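You operate a simulated robot arm through the tools that you are given. There is no shell and no other tool.

The job below is to be done with a simulated robot arm. You get a single attempt, and the scene is never put back.

JOB
Get the grader ready to move: open gates shut, both size dials at 50 mm, wheel pinned, counters reset.
Fine: the feed gate and one chute gate start open; pin into the socket by the handwheel.

The check looks at the end state, three seconds after you hand in, the way a careful person would. Anything else that was tipped, shoved, dropped, spilled or broken makes it a failure.

ROBOT AND FRAMES
A 6-joint arm with a two-finger parallel gripper, fixed in place. Base frame: the origin is at the foot of the arm, x ahead of it, y to its left, z up; the work surface is at about z = 65.2. Units: cm, rad, N and s.
Its first joint turns from -2.897 to 2.897 rad. Payload 3.91 kg.
The tool frame sits at the grasp point between the pads (the TCP): z along the fingers, y along the line on which they close. The tips reach 3 cm beyond it. The gripper opens to 11 cm. The fingers are 2 cm wide and 1 cm thick; the gripper's body (4.8 by 11.2 cm) begins 5.5 cm behind the TCP.
Orientation is told as [roll, pitch, yaw] about the base's x, y, z axes, in that order, counted from this pose: with the fingers straight down and closing along the base's y, the tool's x points along the base's -x, its y along +y and its z along -z.

CONTROLS
- The arm moves only by the tool arm_command. Its argument "increments" is a list of rows, each a list of 7 numbers: the shift along the tool's x, y, z in units of 500 mm (1.0 is 500 mm), then the turn, a rotation vector about the tool's x, y, z in units of 90 degrees (1.0 is 90 degrees), then the finger opening in cm, from 0 to 11. In form: [[dx, dy, dz, rx, ry, rz, claw], ...]. A call has 1 to 20 rows; each row is the pose to reach, as a shift and turn from the pose commanded when the call began, along the tool's axes at that moment. A call with a number of a shift or a turn outside -1 to 1 is refused whole. Rows are played at 5 a second. More than 5 cm and 0.15 rad between two rows, or a gripper value outside its range, and nothing of the call is played. Where a pose cannot be reached the arm comes as near as it can. A force on the tool above 40 N (or 10 N above the force at the start of the call, whichever is more), or a blocked arm, ends the call early, and 0.2 s more pass. The fingers move at their own pace (about 10.8 cm/s each) and stop on an object; they squeeze with about 24 N. The grip force told is the motor's: it shows also when the fingers shut on nothing. Time passes only in rows, and 0.2 s behind the last, so rows that repeat a pose let the fingers close. It gives the time, the measured TCP pose, the force on the tool (base axes), the opening and the grip force at its end, in the units of the frame above (readings bear some noise), with the torque about the TCP (base axes, N m) and any sound that the robot's microphone picked up.
- Cameras (640 x 400 px; columns grow to the right, rows downward): "scene" is fixed at [39.99, -65.13, 146.75]; the picture's right is [0.90, -0.44, 0.00], its down [-0.20, -0.40, -0.89] and it looks along [0.40, 0.80, -0.45] (base axes); focal length 319 px, centre (320, 200). "wrist" rides on the gripper at [7.3, 1.7, -10.3] in the tool frame; the picture's right is [-0.23, 0.97, 0.00], its down [-0.76, -0.18, -0.62] and it looks along [-0.61, -0.14, 0.78] (tool axes); focal length 222 px, centre (320, 200). There is no depth. A picture from a camera that has moved, and an enlarged one, comes with that camera's place and axes in the base frame and with its lens.
- grab_frame(camera): a new picture of that camera. The clock stands still meanwhile.
- close_up(camera, box): a new picture of the part [left, top, right, bottom] of that camera's present view, enlarged. The clock stands still meanwhile.
- hand_in(): hands the job in; it is judged then, once.

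Nothing tells you positions but the pictures and the camera data. Unless the task says otherwise, let go and move clear before handing in.

The tools are called after "Emit:" by a JSON object that holds its "api" and its "payload". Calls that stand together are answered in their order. arm_command: Moves the arm, as the interface text tells. Its arguments: {"type":"object","properties":{"increments":{"type":"array"}},"required":["increments"]} The other tools are called the same way: grab_frame (camera) takes a picture; close_up (camera, box) takes an enlarged picture of a part of a camera's view; hand_in () hands the job in.

At the start:

```text
time_s: 0.0
tcp_pos: [58.7, 7.75, 120.92]
tcp_rot: [0.0, -0.002, -0.001]
force: [1.1, 0.6, 0.0]
wrist_torque: [0.01, -0.01, -0.04]
width: 10.98
gripper_force: 0.0
```

scene: 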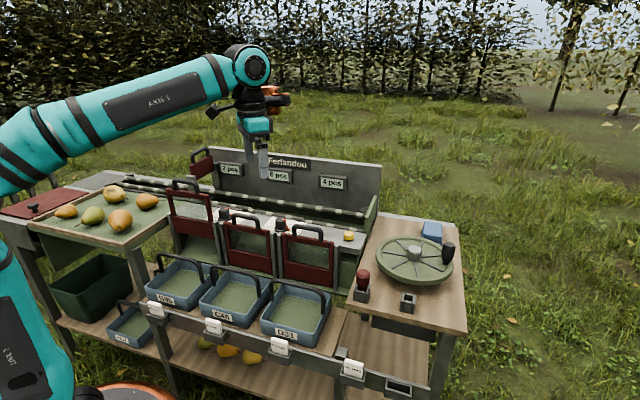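
wrist: 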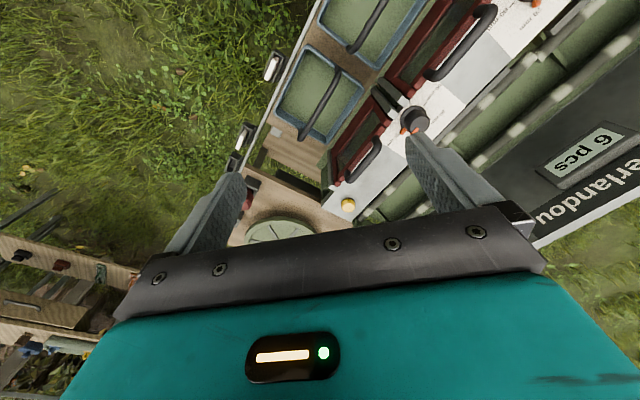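

I see a fruit grader bench with gates (dark red), dials, a handwheel and a pin near it. I'll look closer at the parts before moving anything.

Emit:
{"api": "close_up", "payload": {"camera": "scene", "box": [140, 140, 360, 290]}}

Emit:
{"api": "close_up", "payload": {"camera": "scene", "box": [320, 200, 480, 320]}}

Emit:
{"api": "close_up", "payload": {"camera": "scene", "box": [0, 150, 200, 280]}}

Emit:
{"api": "close_up", "payload": {"camera": "scene", "box": [80, 280, 440, 400]}}

Emit:
{"api": "close_up", "payload": {"camera": "wrist", "box": [230, 0, 640, 250]}}

```text
2.67 times, centred on (250, 215) of scene
camera zoom: at [39.99, -65.13, 146.75], right [0.9, -0.44, 0.0], down [-0.2, -0.4, -0.89], along [0.4, 0.8, -0.45], focal length 851 px, centre (507, 160)
```

zoom: 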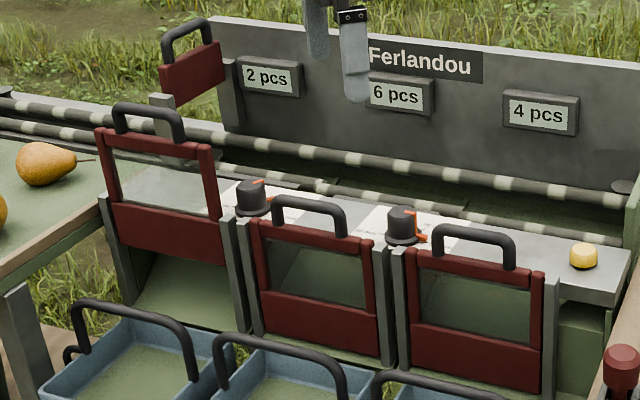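

```text
3.33 times, centred on (400, 260) of scene
camera zoom: at [39.99, -65.13, 146.75], right [0.9, -0.44, 0.0], down [-0.2, -0.4, -0.89], along [0.4, 0.8, -0.45], focal length 1064 px, centre (53, 0)
```

zoom: 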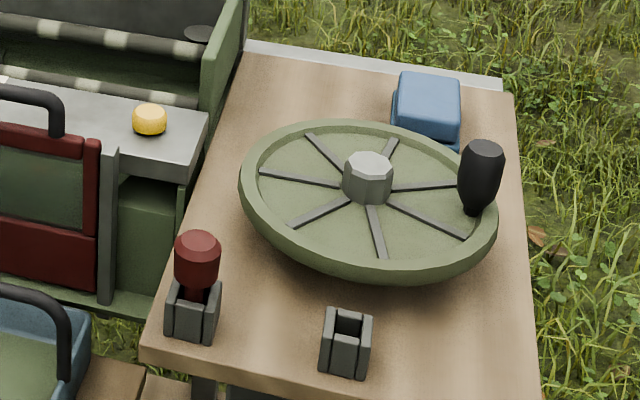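

```text
3.08 times, centred on (100, 215) of scene
camera zoom: at [39.99, -65.13, 146.75], right [0.9, -0.44, 0.0], down [-0.2, -0.4, -0.89], along [0.4, 0.8, -0.45], focal length 982 px, centre (997, 154)
```

zoom: 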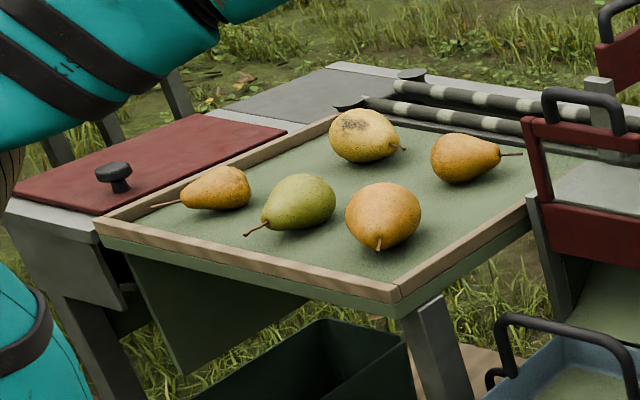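

```text
1.78 times, centred on (260, 340) of scene
camera zoom: at [39.99, -65.13, 146.75], right [0.9, -0.44, 0.0], down [-0.2, -0.4, -0.89], along [0.4, 0.8, -0.45], focal length 567 px, centre (427, -49)
```

zoom: 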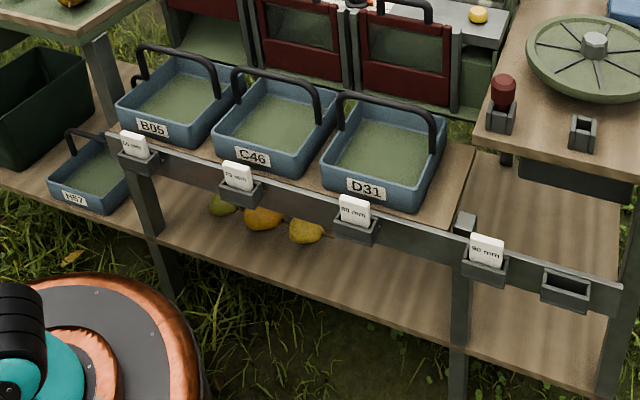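

```text
1.56 times, centred on (435, 125) of wrist
camera zoom: at [51.47, 9.48, 131.09], right [0.23, 0.97, 0.0], down [0.76, -0.18, 0.62], along [0.61, -0.14, -0.78], focal length 347 px, centre (140, 317)
```

zoom: 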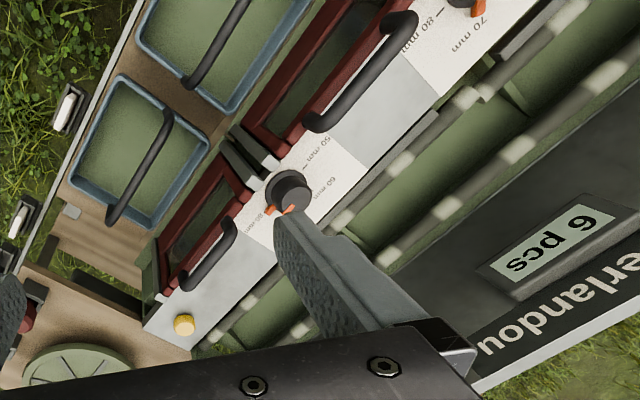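

The machine runs diagonally: the dials are around (69,22) and (53,38), and the yellow reset button is around (86.5,8.2,90). The left chute gate and the back-left feed gate look raised. I'll move the wrist camera over the dials to read their scales.

Emit:
{"api": "arm_command", "payload": {"increments": [[0.019, 0.069, 0, 0, 0, 0.039, 11], [0.038, 0.138, 0, 0, 0, 0.0775, 11], [0.057, 0.2075, 0, 0, 0, 0.116, 11], [0.076, 0.277, 0, 0, 0, 0.155, 11], [0.095, 0.346, 0, 0, 0, 0.194, 11], [0.114, 0.415, 0, 0, 0, 0.2325, 11], [0.133, 0.484, 0, 0, 0, 0.271, 11], [0.152, 0.553, 0, 0, 0, 0.31, 11], [0.171, 0.6225, 0, 0, 0, 0.349, 11], [0.19, 0.692, 0, 0, 0, 0.3875, 11], [0.209, 0.761, 0, 0, 0, 0.426, 11], [0.228, 0.83, 0, 0, 0, 0.465, 11]]}}

```text
time_s: 2.6
tcp_pos: [47.22, 49.3, 120.84]
tcp_rot: [0.001, -0.003, -0.731]
force: [-0.3, 0.0, 0.5]
wrist_torque: [0.02, -0.04, 0.0]
width: 11.0
gripper_force: 0.1
```

The arm reached the viewing pose without contact. Next I'll take the wrist picture.

Emit:
{"api": "grab_frame", "payload": {"camera": "wrist"}}

Emit:
{"api": "grab_frame", "payload": {"camera": "scene"}}

```text
taken
camera wrist: at [42.98, 55.42, 131.11], right [0.82, 0.57, 0.0], down [0.45, -0.64, 0.62], along [0.36, -0.51, -0.78], focal length 222 px, centre (320, 200)
```

wrist: 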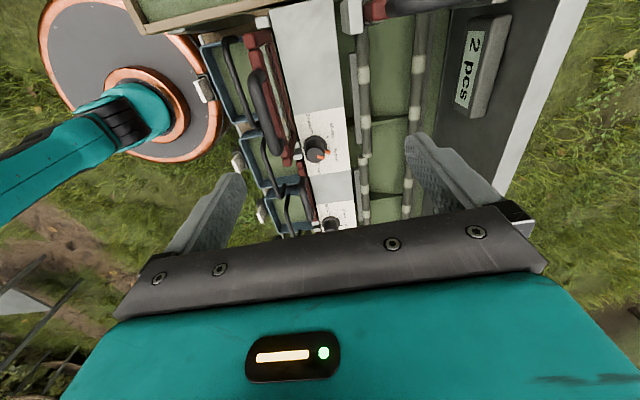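

```text
taken
```

scene: 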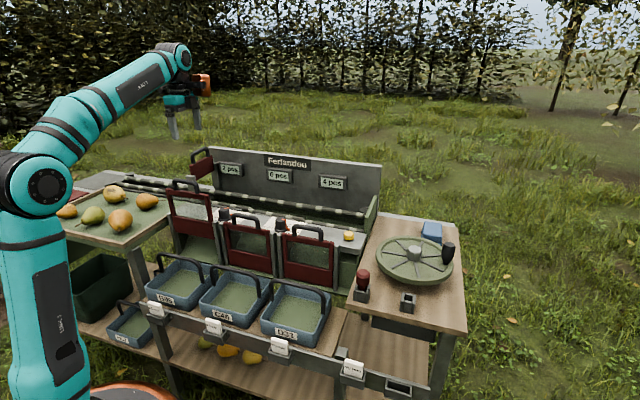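

The view shows dial 1 and the upper part of the machine. I'll zoom in on the scale and the feed gate.

Emit:
{"api": "close_up", "payload": {"camera": "wrist", "box": [230, 90, 390, 240]}}

Emit:
{"api": "close_up", "payload": {"camera": "wrist", "box": [280, 110, 360, 180]}}

Emit:
{"api": "close_up", "payload": {"camera": "wrist", "box": [200, 0, 500, 120]}}

Emit:
{"api": "close_up", "payload": {"camera": "scene", "box": [150, 140, 260, 220]}}

Emit:
{"api": "close_up", "payload": {"camera": "scene", "box": [200, 190, 370, 260]}}

```text
2.67 times, centred on (310, 165) of wrist
camera zoom: at [42.98, 55.42, 131.11], right [0.82, 0.57, 0.0], down [0.45, -0.64, 0.62], along [0.36, -0.51, -0.78], focal length 592 px, centre (347, 293)
```

zoom: 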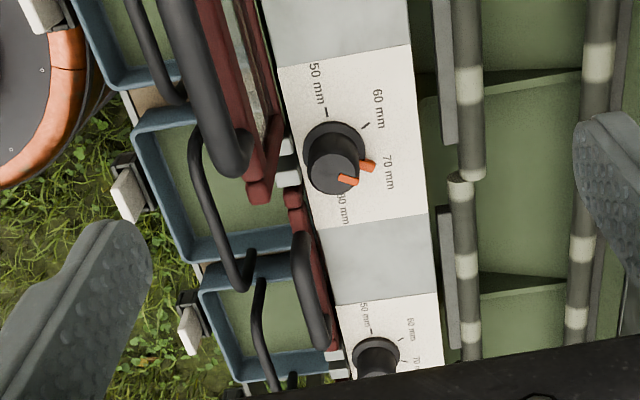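

```text
5.71 times, centred on (320, 145) of wrist
camera zoom: at [42.98, 55.42, 131.11], right [0.82, 0.57, 0.0], down [0.45, -0.64, 0.62], along [0.36, -0.51, -0.78], focal length 1269 px, centre (320, 514)
```

zoom: 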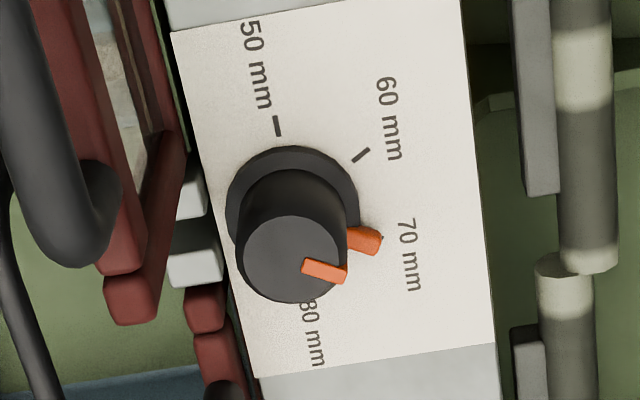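

```text
2.13 times, centred on (350, 60) of wrist
camera zoom: at [42.98, 55.42, 131.11], right [0.82, 0.57, 0.0], down [0.45, -0.64, 0.62], along [0.36, -0.51, -0.78], focal length 474 px, centre (256, 499)
```

zoom: 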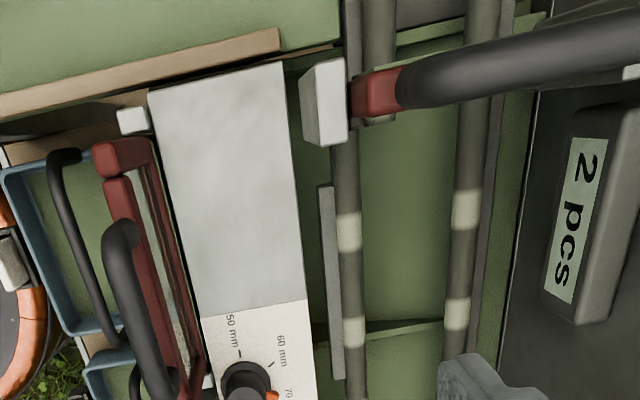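

```text
5.00 times, centred on (205, 180) of scene
camera zoom: at [39.99, -65.13, 146.75], right [0.9, -0.44, 0.0], down [-0.2, -0.4, -0.89], along [0.4, 0.8, -0.45], focal length 1595 px, centre (895, 300)
```

zoom: 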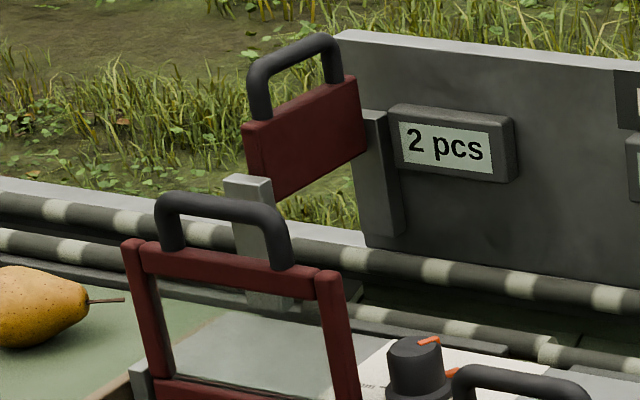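

```text
3.76 times, centred on (285, 225) of scene
camera zoom: at [39.99, -65.13, 146.75], right [0.9, -0.44, 0.0], down [-0.2, -0.4, -0.89], along [0.4, 0.8, -0.45], focal length 1201 px, centre (452, 106)
```

zoom: 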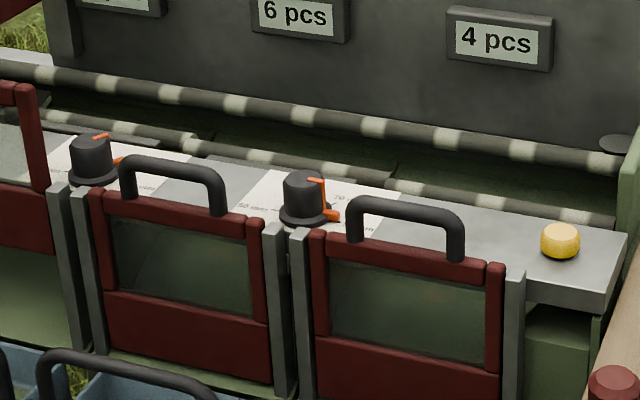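

Dial 1 reads 70 mm. Its scale runs 50 (left), 60, 70, 80 (right), so it needs about 120° counter-clockwise. The gate 1 handle is near (43,44.4,103.7), and the feed gate handle runs front to back near (50.7,60,108.7). I'll hover over the feed gate with the tool turned to match it, to check alignment.

Emit:
{"api": "arm_command", "payload": {"increments": [[0.0077, 0.0171, -0.01, 0, 0, -0.0833, 11], [0.0154, 0.0341, -0.02, 0, 0, -0.1666, 11], [0.0231, 0.0512, -0.03, 0, 0, -0.2498, 11], [0.0307, 0.0683, -0.04, 0, 0, -0.333, 11], [0.0384, 0.0853, -0.04, 0, 0, -0.4163, 11], [0.0461, 0.1024, -0.04, 0, 0, -0.4995, 11], [0.0538, 0.1195, -0.04, 0, 0, -0.5828, 11], [0.0615, 0.1365, -0.04, 0, 0, -0.666, 11], [0.0692, 0.1536, -0.04, 0, 0, -0.7493, 11], [0.0768, 0.1707, -0.04, 0, 0, -0.8325, 11], [0.0845, 0.1877, -0.04, 0, 0, -0.9158, 11], [0.0922, 0.2048, -0.04, 0, 0, -0.999, 11]]}}

Emit:
{"api": "grab_frame", "payload": {"camera": "wrist"}}

Emit:
{"api": "grab_frame", "payload": {"camera": "scene"}}

```text
time_s: 5.2
tcp_pos: [50.82, 60.0, 122.95]
tcp_rot: [-0.001, -0.002, 0.842]
force: [0.3, -0.3, 0.8]
wrist_torque: [0.05, -0.03, 0.0]
width: 11.01
gripper_force: 0.0
```

```text
taken
camera wrist: at [44.56, 55.72, 133.09], right [-0.57, 0.82, 0.0], down [0.64, 0.45, 0.62], along [0.51, 0.36, -0.78], focal length 222 px, centre (320, 200)
```

wrist: 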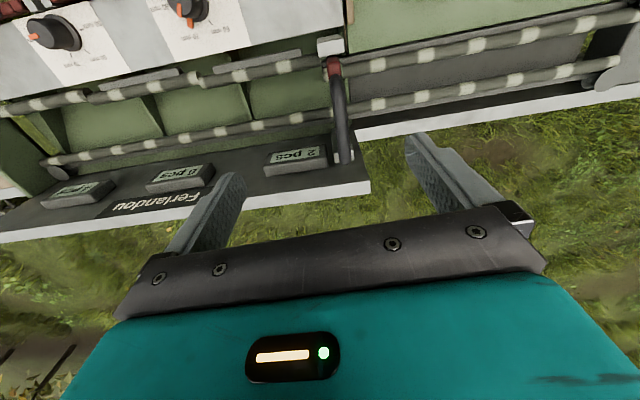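

```text
taken
```

scene: 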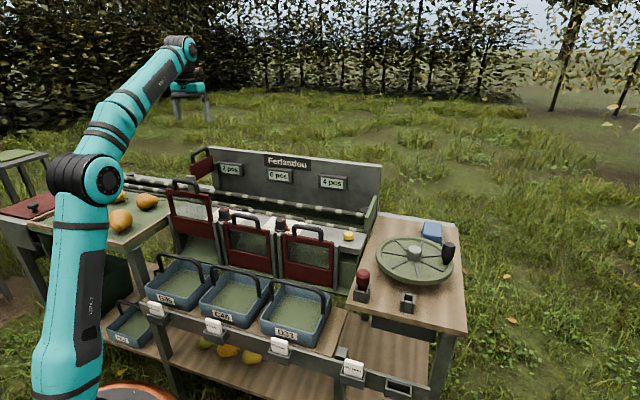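

The feed-gate handle is visible just right of the centre column. I'll zoom in to locate it precisely and to read dial 2.

Emit:
{"api": "close_up", "payload": {"camera": "wrist", "box": [260, 20, 420, 180]}}

Emit:
{"api": "close_up", "payload": {"camera": "wrist", "box": [0, 0, 260, 120]}}

Emit:
{"api": "close_up", "payload": {"camera": "scene", "box": [180, 140, 240, 185]}}

```text
2.50 times, centred on (340, 100) of wrist
camera zoom: at [44.56, 55.72, 133.09], right [-0.57, 0.82, 0.0], down [0.64, 0.45, 0.62], along [0.51, 0.36, -0.78], focal length 555 px, centre (270, 450)
```

zoom: 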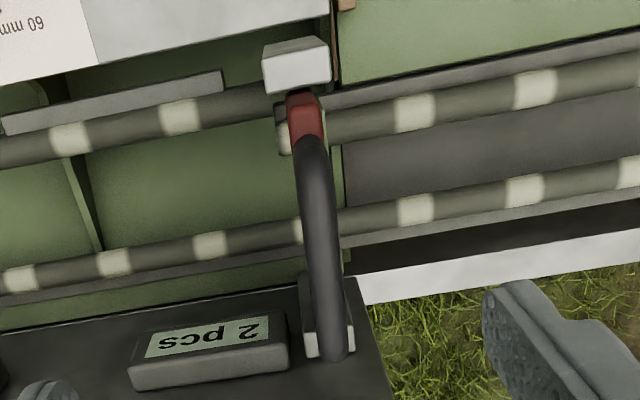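

```text
2.46 times, centred on (130, 60) of wrist
camera zoom: at [44.56, 55.72, 133.09], right [-0.57, 0.82, 0.0], down [0.64, 0.45, 0.62], along [0.51, 0.36, -0.78], focal length 547 px, centre (788, 545)
```

zoom: 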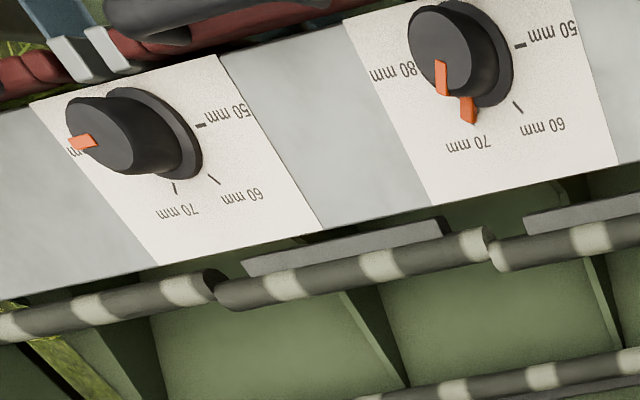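

```text
8.89 times, centred on (210, 162) of scene
camera zoom: at [39.99, -65.13, 146.75], right [0.9, -0.44, 0.0], down [-0.2, -0.4, -0.89], along [0.4, 0.8, -0.45], focal length 2836 px, centre (1298, 533)
```

zoom: 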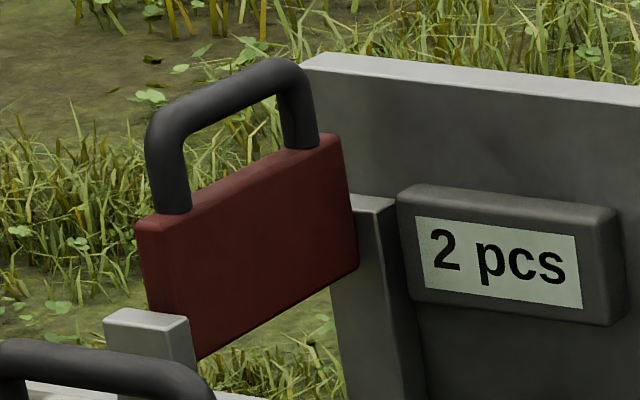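

Dial 2 reads about 80 mm. The feed-gate handle bar centre is near (50.7,62.8,108), and the machine's front-to-back direction is about 45.5°. I'll shift and turn to line up over the handle, lower part of the way and recheck.

Emit:
{"api": "arm_command", "payload": {"increments": [[-0.0072, 0.0092, 0.02, 0, 0, 0.0077, 8], [-0.0144, 0.0185, 0.06, 0, 0, 0.0153, 6], [-0.0215, 0.0277, 0.11, 0, 0, 0.023, 6], [-0.0287, 0.0369, 0.16, 0, 0, 0.0306, 6], [-0.0287, 0.0369, 0.18, 0, 0, 0.0306, 6]]}}

Emit:
{"api": "grab_frame", "payload": {"camera": "wrist"}}

Emit:
{"api": "close_up", "payload": {"camera": "scene", "box": [150, 120, 250, 195]}}

```text
time_s: 6.4
tcp_pos: [50.33, 62.23, 113.87]
tcp_rot: [-0.001, -0.003, 0.791]
force: [0.4, 0.1, 0.2]
wrist_torque: [0.02, 0.01, -0.03]
width: 6.0
gripper_force: 0.0
```

```text
taken
camera wrist: at [43.98, 58.32, 124.06], right [-0.53, 0.85, 0.0], down [0.66, 0.42, 0.62], along [0.53, 0.33, -0.78], focal length 222 px, centre (320, 200)
```

wrist: 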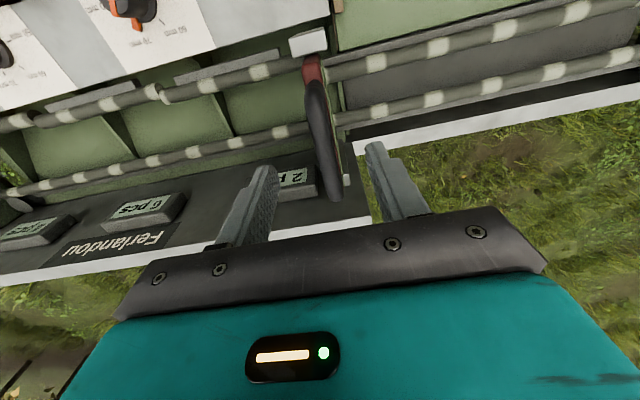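

```text
5.33 times, centred on (200, 158) of scene
camera zoom: at [39.99, -65.13, 146.75], right [0.9, -0.44, 0.0], down [-0.2, -0.4, -0.89], along [0.4, 0.8, -0.45], focal length 1702 px, centre (960, 427)
```

zoom: 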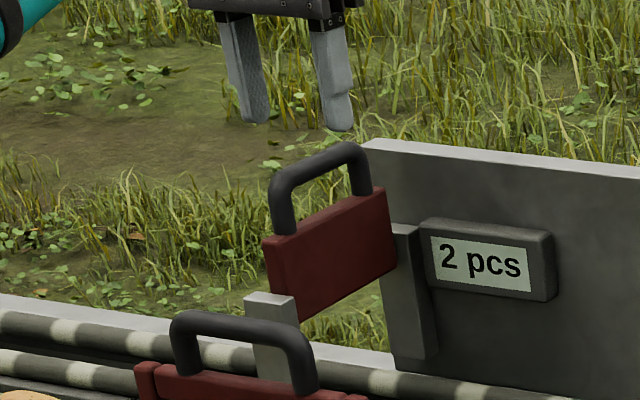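

The handle bar is nearly centred, about 0.45 cm off along the closing line. I'll correct that, descend to the bar, and close on it.

Emit:
{"api": "arm_command", "payload": {"increments": [[0, 0.009, 0.03, 0, 0, 0, 6], [0, 0.009, 0.06, 0, 0, 0, 6], [0, 0.009, 0.09, 0, 0, 0, 6], [0, 0.009, 0.111, 0, 0, 0, 6], [0, 0.009, 0.111, 0, 0, 0, 3], [0, 0.009, 0.111, 0, 0, 0, 0], [0, 0.009, 0.111, 0, 0, 0, 0]]}}

Emit:
{"api": "grab_frame", "payload": {"camera": "wrist"}}

Emit:
{"api": "close_up", "payload": {"camera": "scene", "box": [150, 120, 250, 195]}}

```text
time_s: 8.0
tcp_pos: [50.16, 62.42, 108.3]
tcp_rot: [-0.001, -0.001, 0.791]
force: [6.5, -10.5, -3.8]
wrist_torque: [0.45, -0.61, -0.39]
width: 1.54
gripper_force: 45.1
```

```text
taken
camera wrist: at [43.79, 58.5, 118.49], right [-0.53, 0.85, 0.0], down [0.66, 0.42, 0.62], along [0.53, 0.33, -0.78], focal length 222 px, centre (320, 200)
```

wrist: 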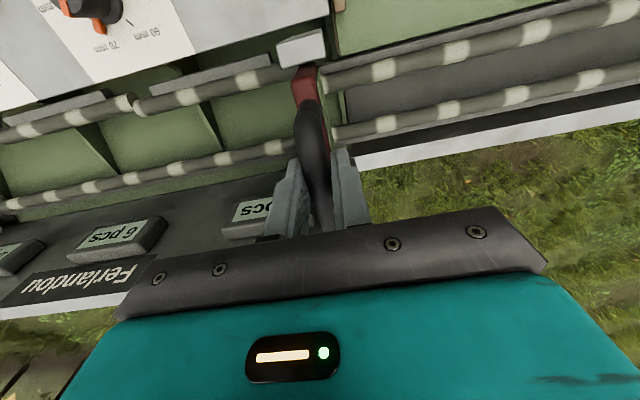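

```text
5.33 times, centred on (200, 158) of scene
camera zoom: at [39.99, -65.13, 146.75], right [0.9, -0.44, 0.0], down [-0.2, -0.4, -0.89], along [0.4, 0.8, -0.45], focal length 1702 px, centre (960, 427)
```

zoom: 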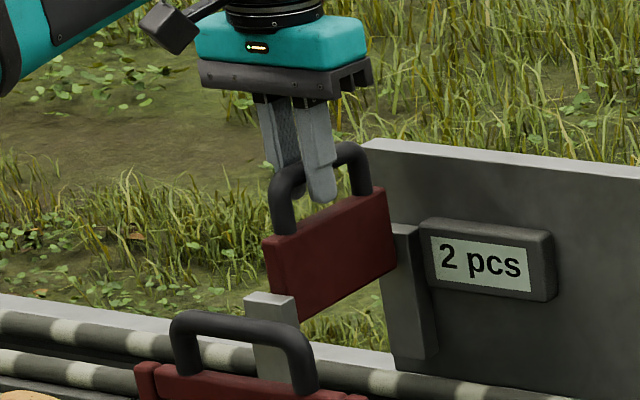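

The bar is gripped at 1.54 cm. There is a small side load, so I'll ease off 0.2 cm and slide the gate down a few cm while watching the force.

Emit:
{"api": "arm_command", "payload": {"increments": [[0, -0.004, 0.005, 0, 0, 0, 0], [0, -0.005, 0.02, 0, 0, 0, 0], [0, -0.005, 0.04, 0, 0, 0, 0], [0, -0.005, 0.06, 0, 0, 0, 0]]}}

Emit:
{"api": "close_up", "payload": {"camera": "scene", "box": [150, 120, 250, 195]}}

```text
time_s: 9.0
tcp_pos: [50.05, 62.45, 105.18]
tcp_rot: [-0.001, 0.0, 0.793]
force: [1.7, 4.6, 2.4]
wrist_torque: [-0.07, 0.05, -0.45]
width: 1.56
gripper_force: 45.3
```

```text
5.33 times, centred on (200, 158) of scene
camera zoom: at [39.99, -65.13, 146.75], right [0.9, -0.44, 0.0], down [-0.2, -0.4, -0.89], along [0.4, 0.8, -0.45], focal length 1702 px, centre (960, 427)
```

zoom: 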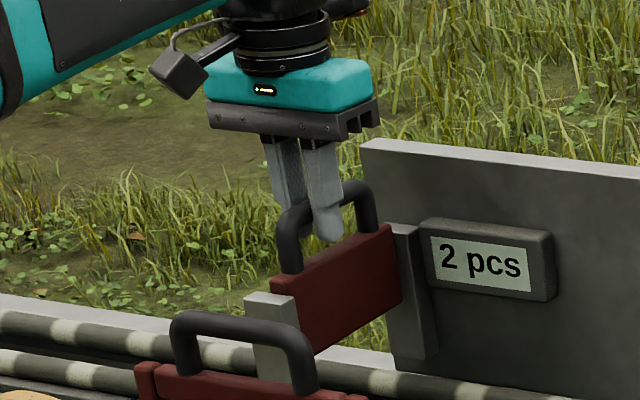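

The gate slides with almost no force. I'll continue lowering until it meets its stop.

Emit:
{"api": "arm_command", "payload": {"increments": [[0, 0, 0.015, 0, 0, 0, 0], [0, 0, 0.03, 0, 0, 0, 0], [0, 0, 0.045, 0, 0, 0, 0], [0, 0, 0.06, 0, 0, 0, 0], [0, 0, 0.075, 0, 0, 0, 0]]}}

Emit:
{"api": "close_up", "payload": {"camera": "scene", "box": [150, 120, 250, 195]}}

```text
time_s: 10.2
tcp_pos: [50.18, 62.43, 101.54]
tcp_rot: [-0.002, -0.002, 0.792]
force: [-5.3, 1.8, 2.2]
wrist_torque: [-0.12, 0.18, -0.42]
width: 1.57
gripper_force: 45.0
```

```text
5.33 times, centred on (200, 158) of scene
camera zoom: at [39.99, -65.13, 146.75], right [0.9, -0.44, 0.0], down [-0.2, -0.4, -0.89], along [0.4, 0.8, -0.45], focal length 1702 px, centre (960, 427)
```

zoom: 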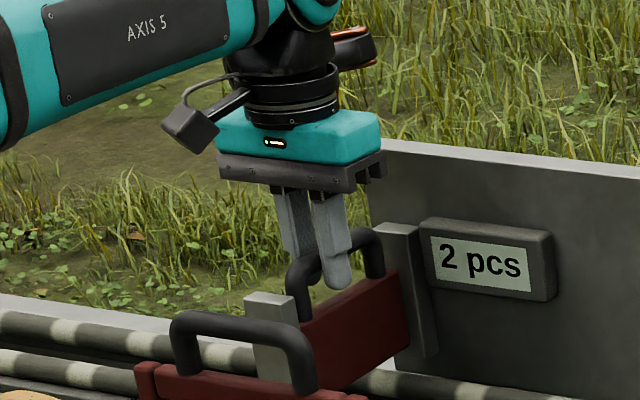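

Emit:
{"api": "arm_command", "payload": {"increments": [[0, 0, 0.01, 0, 0, 0, 0], [0, 0, 0.02, 0, 0, 0, 0], [0, 0, 0.03, 0, 0, 0, 0], [0, 0, 0.04, 0, 0, 0, 0]]}}

Emit:
{"api": "close_up", "payload": {"camera": "scene", "box": [150, 120, 250, 195]}}

Emit:
{"api": "grab_frame", "payload": {"camera": "wrist"}}

```text
time_s: 11.0
tcp_pos: [50.15, 62.54, 100.55]
tcp_rot: [0.0, -0.008, 0.789]
force: [-8.6, -0.8, 6.8]
wrist_torque: [-0.49, 0.57, -0.6]
width: 1.57
gripper_force: 45.2
stopped in row 3: the force on the tool passed its limit at 53 N (the readings are from after the stop); the commanded pose is now the measured one
```

```text
5.33 times, centred on (200, 158) of scene
camera zoom: at [39.99, -65.13, 146.75], right [0.9, -0.44, 0.0], down [-0.2, -0.4, -0.89], along [0.4, 0.8, -0.45], focal length 1702 px, centre (960, 427)
```

zoom: 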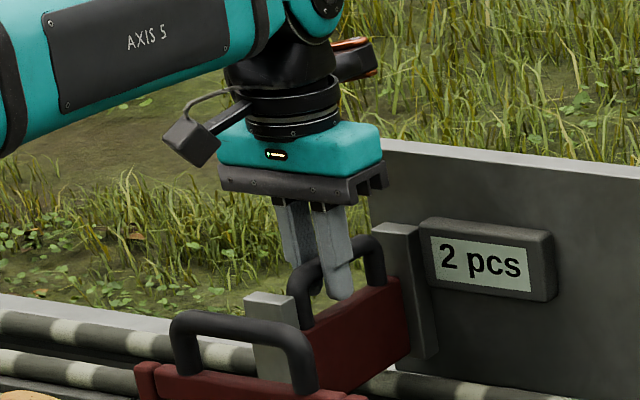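

```text
taken
camera wrist: at [43.72, 58.39, 110.85], right [-0.53, 0.85, 0.0], down [0.66, 0.41, 0.63], along [0.53, 0.34, -0.78], focal length 222 px, centre (320, 200)
```

wrist: 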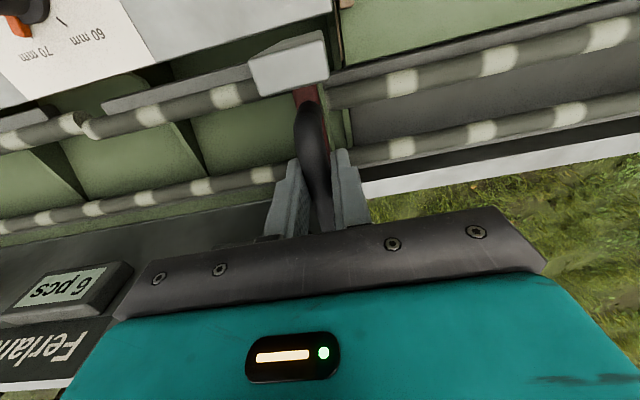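

The gate reached a firm stop after 7.75 cm of travel. I'll release it, rise and check that it sits closed.

Emit:
{"api": "arm_command", "payload": {"increments": [[0, 0, 0, 0, 0, 0, 3], [0, 0, 0, 0, 0, 0, 5], [0, 0, -0.03, 0, 0, 0, 6], [0, 0, -0.1, 0, 0, 0, 6], [0, 0, -0.18, 0, 0, 0, 6], [0, 0, -0.26, 0, 0, 0, 6], [0, 0, -0.34, 0, 0, 0, 6], [0, 0, -0.4, 0, 0, 0, 6]]}}

Emit:
{"api": "grab_frame", "payload": {"camera": "wrist"}}

Emit:
{"api": "close_up", "payload": {"camera": "scene", "box": [150, 120, 250, 195]}}

```text
time_s: 12.8
tcp_pos: [50.13, 62.28, 120.63]
tcp_rot: [-0.002, -0.009, 0.793]
force: [0.7, 1.1, 0.2]
wrist_torque: [0.0, -0.04, -0.02]
width: 6.0
gripper_force: 0.0
```

```text
taken
camera wrist: at [43.7, 58.28, 130.82], right [-0.53, 0.85, 0.0], down [0.66, 0.41, 0.63], along [0.53, 0.34, -0.78], focal length 222 px, centre (320, 200)
```

wrist: 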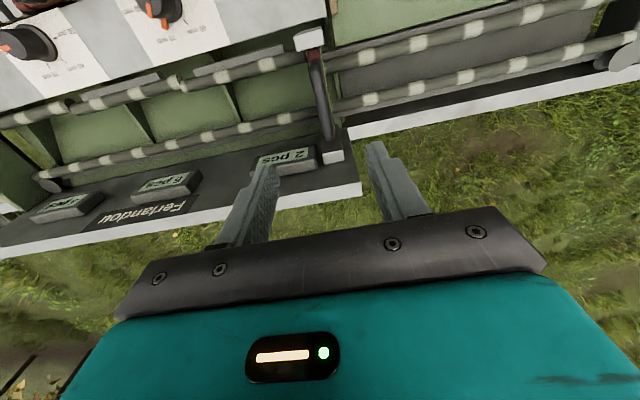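

```text
5.33 times, centred on (200, 158) of scene
camera zoom: at [39.99, -65.13, 146.75], right [0.9, -0.44, 0.0], down [-0.2, -0.4, -0.89], along [0.4, 0.8, -0.45], focal length 1702 px, centre (960, 427)
```

zoom: 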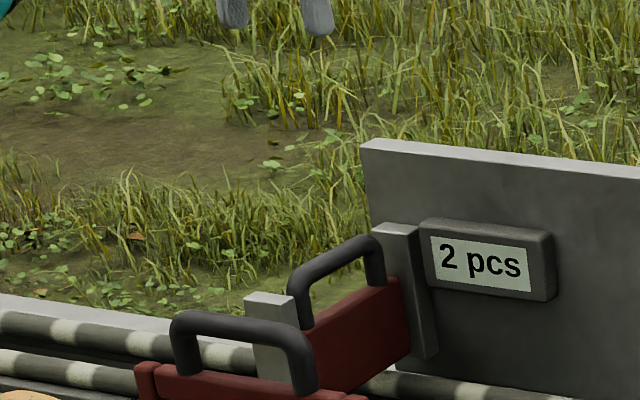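

The feed gate is now down between its posts. Next is chute gate 1. I'll level the tool, then turn 90° and hover over its handle near (43,44.4).

Emit:
{"api": "arm_command", "payload": {"increments": [[0, 0, 0, -0.0041, 0.004, 0, 6]]}}

Emit:
{"api": "arm_command", "payload": {"increments": [[0.0296, -0.0125, 0, 0, 0, 0.0833, 6], [0.0591, -0.025, 0, 0, 0, 0.1666, 6], [0.0887, -0.0375, 0, 0, 0, 0.25, 6], [0.1183, -0.05, 0, 0, 0, 0.3333, 6], [0.1478, -0.0625, 0, 0, 0, 0.4166, 6], [0.1774, -0.075, 0, 0, 0, 0.5, 6], [0.207, -0.0875, 0, 0, 0, 0.5833, 6], [0.2365, -0.1, 0, 0, 0, 0.6666, 6], [0.2661, -0.1125, 0, 0, 0, 0.75, 6], [0.2957, -0.125, 0, 0, 0, 0.8333, 6], [0.3252, -0.1375, 0, 0, 0, 0.9166, 6], [0.3548, -0.15, 0, 0, 0, 0.999, 6]]}}

Emit:
{"api": "grab_frame", "payload": {"camera": "wrist"}}

Emit:
{"api": "grab_frame", "payload": {"camera": "scene"}}

```text
time_s: 13.2
tcp_pos: [50.09, 62.24, 120.59]
tcp_rot: [0.006, -0.002, 0.792]
force: [0.6, 0.6, 0.3]
wrist_torque: [-0.01, 0.03, -0.02]
width: 6.01
gripper_force: 0.1
```

```text
time_s: 15.8
tcp_pos: [42.95, 44.4, 120.41]
tcp_rot: [0.002, 0.005, -0.781]
force: [-0.4, 0.3, -0.1]
wrist_torque: [0.0, 0.02, 0.01]
width: 5.99
gripper_force: 0.1
```

```text
taken
camera wrist: at [39.01, 50.65, 130.8], right [0.85, 0.53, 0.0], down [0.42, -0.66, 0.62], along [0.33, -0.52, -0.79], focal length 222 px, centre (320, 200)
```

wrist: 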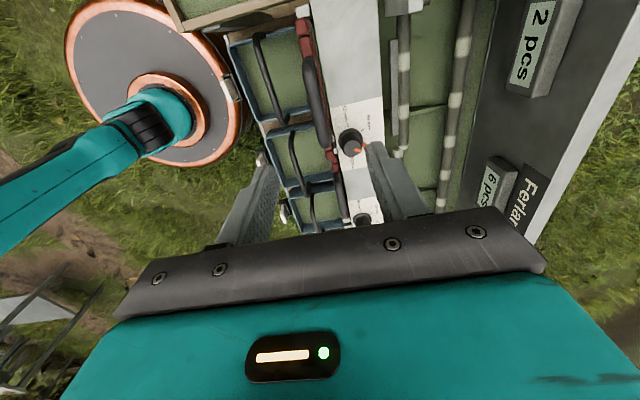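

```text
taken
```

scene: 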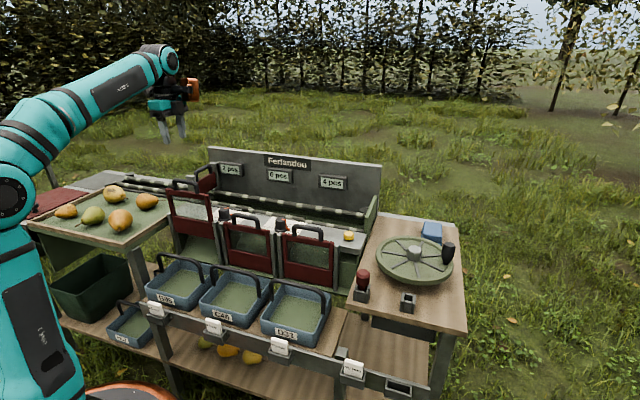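

Emit:
{"api": "close_up", "payload": {"camera": "wrist", "box": [240, 30, 400, 170]}}

Emit:
{"api": "close_up", "payload": {"camera": "scene", "box": [150, 160, 290, 280]}}

```text
2.86 times, centred on (320, 100) of wrist
camera zoom: at [39.01, 50.65, 130.8], right [0.85, 0.53, 0.0], down [0.42, -0.66, 0.62], along [0.33, -0.52, -0.79], focal length 635 px, centre (320, 486)
```

zoom: 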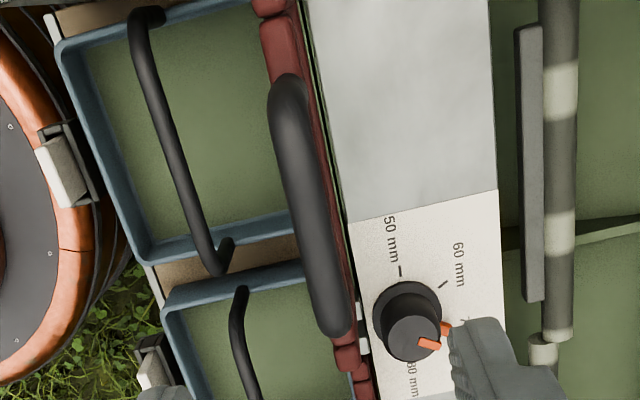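

```text
3.33 times, centred on (220, 220) of scene
camera zoom: at [39.99, -65.13, 146.75], right [0.9, -0.44, 0.0], down [-0.2, -0.4, -0.89], along [0.4, 0.8, -0.45], focal length 1064 px, centre (653, 133)
```

zoom: 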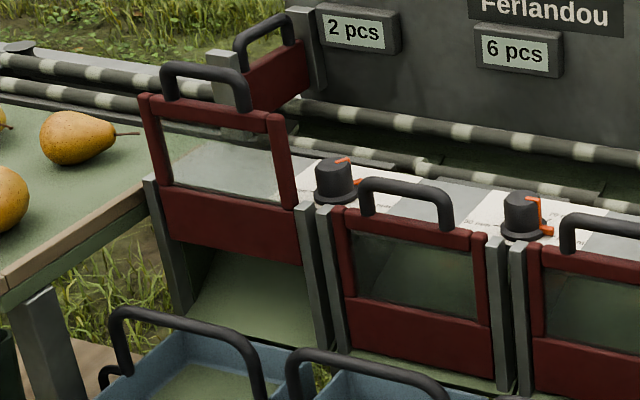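

The gate 1 handle is 0.3 cm off the closing line. I'll correct and descend to just above it, then grip.

Emit:
{"api": "arm_command", "payload": {"increments": [[-0.008, -0.006, 0.04, 0, 0, 0.008, 6], [-0.008, -0.006, 0.1, 0, 0, 0.008, 6], [-0.008, -0.006, 0.16, 0, 0, 0.008, 6], [-0.008, -0.006, 0.22, 0, 0, 0.008, 6], [-0.008, -0.006, 0.26, 0, 0, 0.008, 6]]}}

Emit:
{"api": "close_up", "payload": {"camera": "wrist", "box": [200, 40, 440, 250]}}

Emit:
{"api": "close_up", "payload": {"camera": "scene", "box": [150, 130, 250, 205]}}

```text
time_s: 17.0
tcp_pos: [42.95, 43.93, 107.53]
tcp_rot: [0.001, 0.007, -0.79]
force: [0.5, 0.3, 1.1]
wrist_torque: [-0.01, -0.02, -0.03]
width: 5.99
gripper_force: 0.0
```

```text
1.90 times, centred on (320, 145) of wrist
camera zoom: at [39.11, 50.24, 117.76], right [0.85, 0.52, 0.0], down [0.41, -0.67, 0.62], along [0.32, -0.53, -0.79], focal length 423 px, centre (320, 305)
```

zoom: 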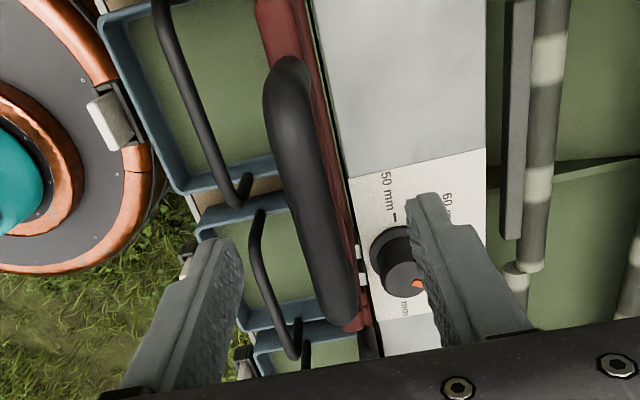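

```text
5.33 times, centred on (200, 168) of scene
camera zoom: at [39.99, -65.13, 146.75], right [0.9, -0.44, 0.0], down [-0.2, -0.4, -0.89], along [0.4, 0.8, -0.45], focal length 1702 px, centre (960, 373)
```

zoom: 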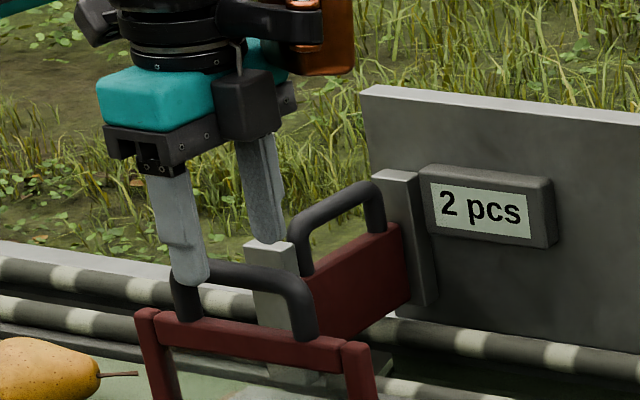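

Centred on the bar. I'll descend 3.6 cm and close.

Emit:
{"api": "arm_command", "payload": {"increments": [[0, 0, 0.03, 0, 0, 0, 6], [0, 0, 0.06, 0, 0, 0, 6], [0, 0, 0.072, 0, 0, 0, 5], [0, 0, 0.072, 0, 0, 0, 2.5], [0, 0, 0.072, 0, 0, 0, 0], [0, 0, 0.072, 0, 0, 0, 0]]}}

Emit:
{"api": "close_up", "payload": {"camera": "scene", "box": [150, 150, 250, 225]}}

```text
time_s: 18.4
tcp_pos: [42.9, 43.98, 103.94]
tcp_rot: [0.001, 0.006, -0.791]
force: [-18.0, -19.3, -7.5]
wrist_torque: [-0.08, 0.22, 0.35]
width: 1.55
gripper_force: 45.1
```

```text
5.33 times, centred on (200, 188) of scene
camera zoom: at [39.99, -65.13, 146.75], right [0.9, -0.44, 0.0], down [-0.2, -0.4, -0.89], along [0.4, 0.8, -0.45], focal length 1702 px, centre (960, 267)
```

zoom: 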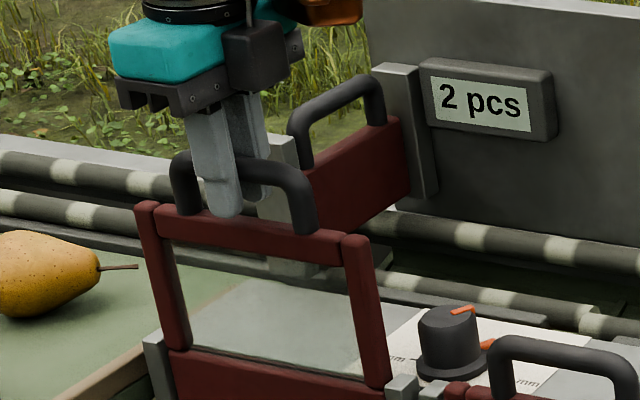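

Gripped, with some side load from a misalignment of about 0.45 cm. I'll relieve that and slide the gate down.

Emit:
{"api": "arm_command", "payload": {"increments": [[0, -0.005, 0, 0, 0, 0, 0], [0, -0.009, 0.005, 0, 0, 0, 0], [0, -0.009, 0.02, 0, 0, 0, 0], [0, -0.009, 0.04, 0, 0, 0, 0]]}}

```text
time_s: 19.1
tcp_pos: [42.97, 43.99, 103.08]
tcp_rot: [0.006, 0.004, -0.792]
force: [26.5, 23.7, -8.1]
wrist_torque: [0.48, 0.45, 0.37]
width: 1.55
gripper_force: 44.8
stopped in row 3: the force on the tool passed its limit at 42 N (the readings are from after the stop); the commanded pose is now the measured one
```

The correction overshot because the handle is stiff sideways. I'll hold still and re-read the force.

Emit:
{"api": "arm_command", "payload": {"increments": [[0, 0, 0, 0, 0, 0, 0]]}}

```text
time_s: 19.7
tcp_pos: [42.85, 43.98, 103.07]
tcp_rot: [0.007, 0.005, -0.791]
force: [24.6, 23.8, -4.3]
wrist_torque: [0.47, 0.22, 0.35]
width: 1.57
gripper_force: 44.6
stopped in row 1: the force on the tool passed its limit at 47 N (the readings are from after the stop); the commanded pose is now the measured one
```

Emit:
{"api": "arm_command", "payload": {"increments": [[0, 0.002, 0, 0, 0, 0, 0], [0, 0.004, 0, 0, 0, 0, 0]]}}

```text
time_s: 20.3
tcp_pos: [42.88, 44.01, 103.18]
tcp_rot: [0.004, 0.004, -0.791]
force: [11.8, 10.1, -7.7]
wrist_torque: [-0.22, -0.07, 0.37]
width: 1.55
gripper_force: 44.7
```

Emit:
{"api": "arm_command", "payload": {"increments": [[0, 0.002, 0, 0, 0, 0, 0], [0, 0.0025, 0.01, 0, 0, 0, 0], [0, 0.0025, 0.02, 0, 0, 0, 0], [0, 0.0025, 0.03, 0, 0, 0, 0], [0, 0.0025, 0.04, 0, 0, 0, 0]]}}

```text
time_s: 21.5
tcp_pos: [42.86, 43.93, 101.3]
tcp_rot: [0.004, 0.007, -0.791]
force: [-10.9, -18.9, 0.2]
wrist_torque: [-0.02, 0.19, 0.4]
width: 1.59
gripper_force: 45.1
```

Emit:
{"api": "arm_command", "payload": {"increments": [[0, -0.0015, 0.01, 0, 0, 0, 0], [0, -0.0025, 0.02, 0, 0, 0, 0], [0, -0.0025, 0.035, 0, 0, 0, 0], [0, -0.0025, 0.05, 0, 0, 0, 0], [0, -0.0025, 0.065, 0, 0, 0, 0], [0, -0.0025, 0.08, 0, 0, 0, 0]]}}

Emit:
{"api": "close_up", "payload": {"camera": "scene", "box": [150, 150, 270, 240]}}

```text
time_s: 22.9
tcp_pos: [42.92, 43.87, 97.27]
tcp_rot: [0.008, 0.005, -0.792]
force: [4.9, -10.8, 1.5]
wrist_torque: [-0.15, -0.1, 0.36]
width: 1.57
gripper_force: 44.9
```

```text
4.44 times, centred on (210, 195) of scene
camera zoom: at [39.99, -65.13, 146.75], right [0.9, -0.44, 0.0], down [-0.2, -0.4, -0.89], along [0.4, 0.8, -0.45], focal length 1418 px, centre (809, 222)
```

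zoom: 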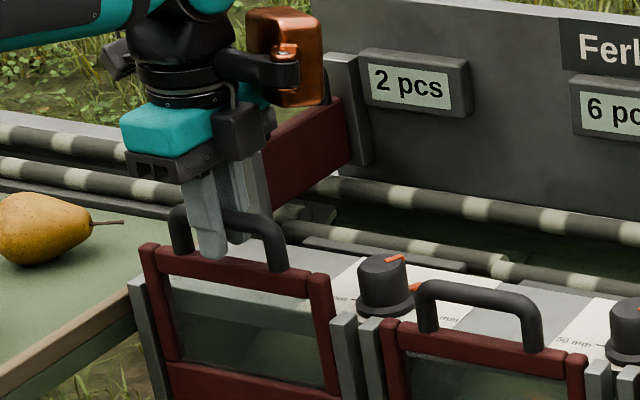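

Emit:
{"api": "close_up", "payload": {"camera": "scene", "box": [160, 120, 260, 200]}}

Emit:
{"api": "grab_frame", "payload": {"camera": "wrist"}}

```text
5.00 times, centred on (210, 160) of scene
camera zoom: at [39.99, -65.13, 146.75], right [0.9, -0.44, 0.0], down [-0.2, -0.4, -0.89], along [0.4, 0.8, -0.45], focal length 1595 px, centre (870, 400)
```

zoom: 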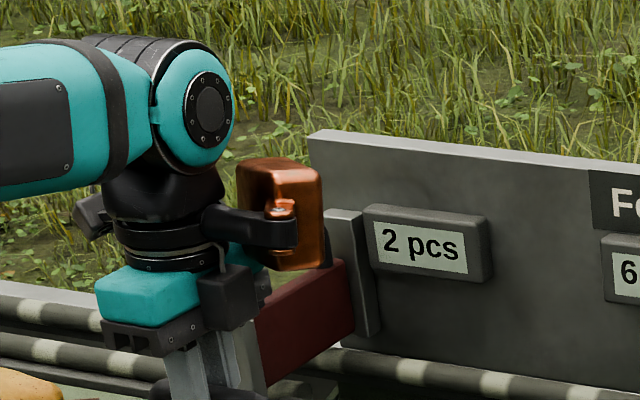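

```text
taken
camera wrist: at [38.98, 50.18, 107.53], right [0.85, 0.52, 0.01], down [0.41, -0.67, 0.62], along [0.33, -0.52, -0.79], focal length 222 px, centre (320, 200)
```

wrist: 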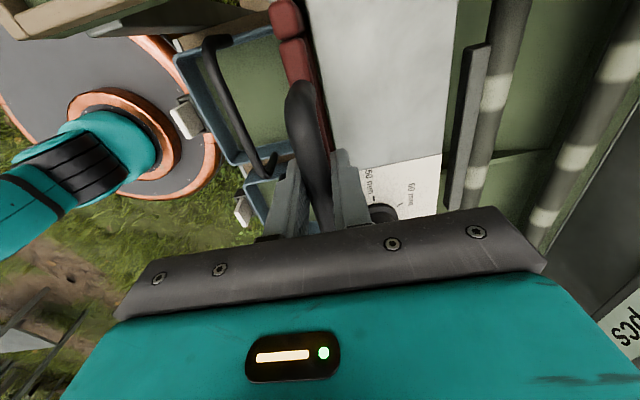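

The bracket and copper box on the wrist are clear of everything (about 10 cm above the tool point). I'll continue lowering gate 1 to its stop.

Emit:
{"api": "arm_command", "payload": {"increments": [[0, -0.001, 0.01, 0, 0, 0, 0], [0, -0.0015, 0.02, 0, 0, 0, 0], [0, -0.0015, 0.03, 0, 0, 0, 0], [0, -0.0015, 0.04, 0, 0, 0, 0], [0, -0.0015, 0.05, 0, 0, 0, 0]]}}

Emit:
{"api": "close_up", "payload": {"camera": "scene", "box": [150, 150, 350, 300]}}

```text
time_s: 24.1
tcp_pos: [42.94, 43.99, 94.63]
tcp_rot: [0.005, 0.005, -0.791]
force: [17.0, -2.0, 1.7]
wrist_torque: [-0.23, -0.2, 0.35]
width: 1.56
gripper_force: 45.1
```

```text
2.67 times, centred on (250, 225) of scene
camera zoom: at [39.99, -65.13, 146.75], right [0.9, -0.44, 0.0], down [-0.2, -0.4, -0.89], along [0.4, 0.8, -0.45], focal length 851 px, centre (507, 133)
```

zoom: 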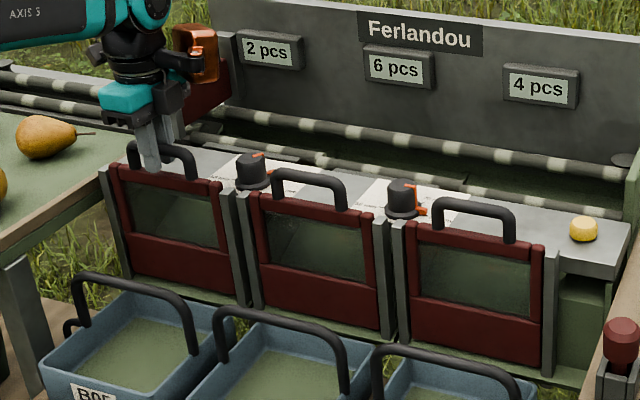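

Gate 1 is almost level with its neighbours. I'll ease the last bit down to its stop.

Emit:
{"api": "arm_command", "payload": {"increments": [[-0.0015, 0.001, 0.006, 0, 0, 0, 0], [-0.0015, 0.001, 0.012, 0, 0, 0, 0], [-0.0015, 0.001, 0.018, 0, 0, 0, 0], [-0.0015, 0.001, 0.024, 0, 0, 0, 0], [-0.0015, 0.001, 0.03, 0, 0, 0, 0]]}}

Emit:
{"api": "close_up", "payload": {"camera": "scene", "box": [150, 150, 350, 300]}}

```text
time_s: 25.3
tcp_pos: [42.87, 43.95, 93.38]
tcp_rot: [0.006, 0.006, -0.79]
force: [10.8, 15.9, 34.0]
wrist_torque: [-0.03, 0.03, 0.36]
width: 1.59
gripper_force: 45.0
```

```text
2.67 times, centred on (250, 225) of scene
camera zoom: at [39.99, -65.13, 146.75], right [0.9, -0.44, 0.0], down [-0.2, -0.4, -0.89], along [0.4, 0.8, -0.45], focal length 851 px, centre (507, 133)
```

zoom: 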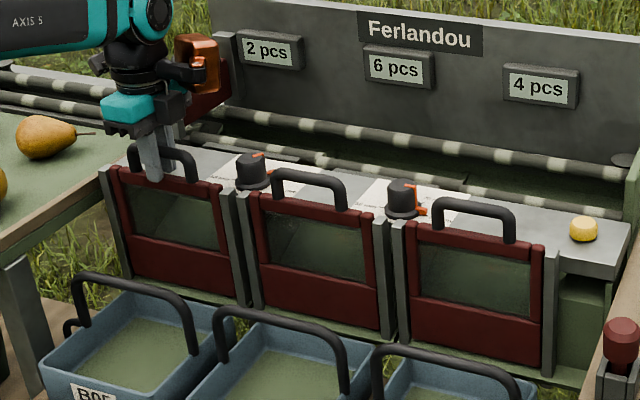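

Gate 1 is on its stop (34 N upward reaction) and level with gates 2 and 3. I'll release and rise.

Emit:
{"api": "arm_command", "payload": {"increments": [[0, 0, 0, 0, 0, 0, 2.5], [0, 0, 0, 0, 0, 0, 5], [0, 0, -0.03, 0, 0, 0, 5], [0, 0, -0.1, 0, 0, 0, 5], [0, 0, -0.18, 0, 0, 0, 5], [0, 0, -0.26, 0, 0, 0, 5], [0, 0, -0.34, 0, 0, 0, 5], [0, 0, -0.42, 0, 0, 0, 5]]}}

Emit:
{"api": "close_up", "payload": {"camera": "scene", "box": [150, 150, 350, 300]}}

Emit:
{"api": "grab_frame", "payload": {"camera": "wrist"}}

```text
time_s: 27.1
tcp_pos: [42.93, 43.77, 114.27]
tcp_rot: [0.004, 0.006, -0.791]
force: [0.7, 0.5, 0.5]
wrist_torque: [-0.04, 0.02, -0.02]
width: 5.0
gripper_force: 0.0
```

```text
2.67 times, centred on (250, 225) of scene
camera zoom: at [39.99, -65.13, 146.75], right [0.9, -0.44, 0.0], down [-0.2, -0.4, -0.89], along [0.4, 0.8, -0.45], focal length 851 px, centre (507, 133)
```

zoom: 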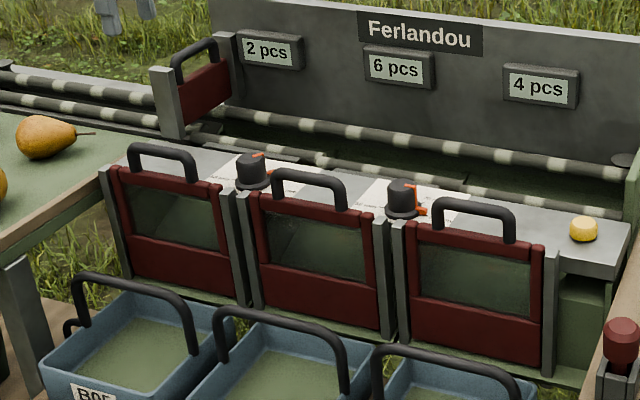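

```text
taken
camera wrist: at [38.93, 50.0, 124.59], right [0.85, 0.52, 0.0], down [0.41, -0.67, 0.62], along [0.33, -0.52, -0.79], focal length 222 px, centre (320, 200)
```

wrist: 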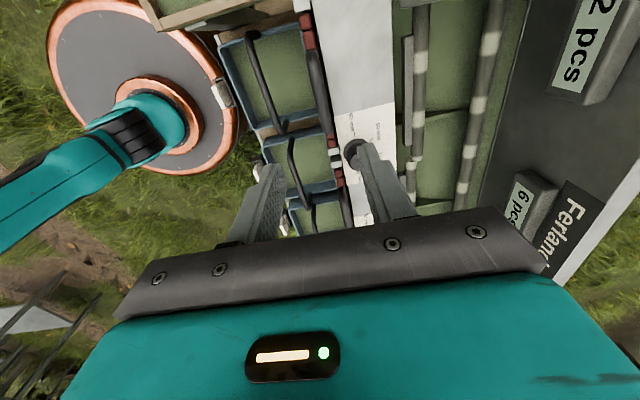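

Both open gates now look shut. I'll zoom in on the feed gate to check its panel is fully down to the rollers.

Emit:
{"api": "close_up", "payload": {"camera": "scene", "box": [180, 140, 260, 200]}}

Emit:
{"api": "close_up", "payload": {"camera": "wrist", "box": [240, 0, 440, 170]}}

```text
6.67 times, centred on (220, 170) of scene
camera zoom: at [39.99, -65.13, 146.75], right [0.9, -0.44, 0.0], down [-0.2, -0.4, -0.89], along [0.4, 0.8, -0.45], focal length 2127 px, centre (987, 400)
```

zoom: 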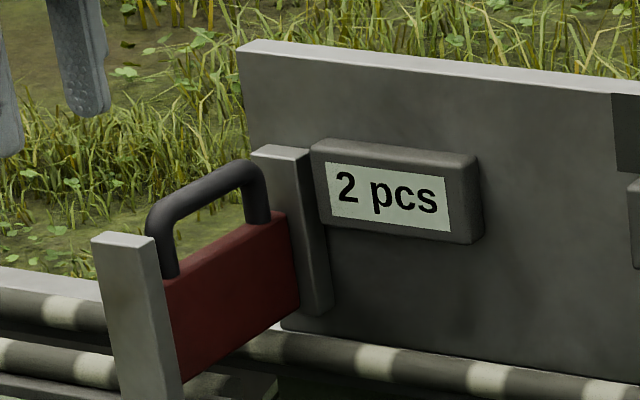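

```text
2.35 times, centred on (340, 85) of wrist
camera zoom: at [38.93, 50.0, 124.59], right [0.85, 0.52, 0.0], down [0.41, -0.67, 0.62], along [0.33, -0.52, -0.79], focal length 523 px, centre (273, 471)
```

zoom: 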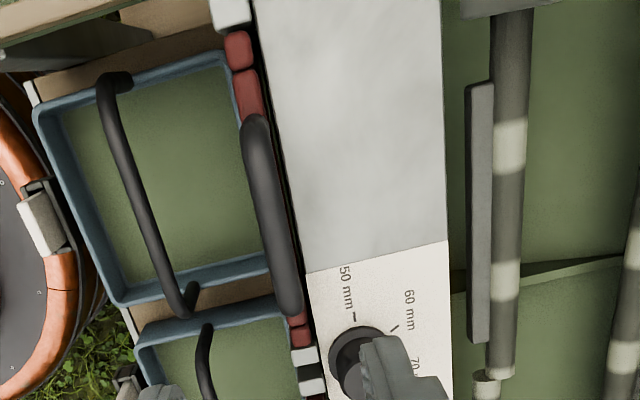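

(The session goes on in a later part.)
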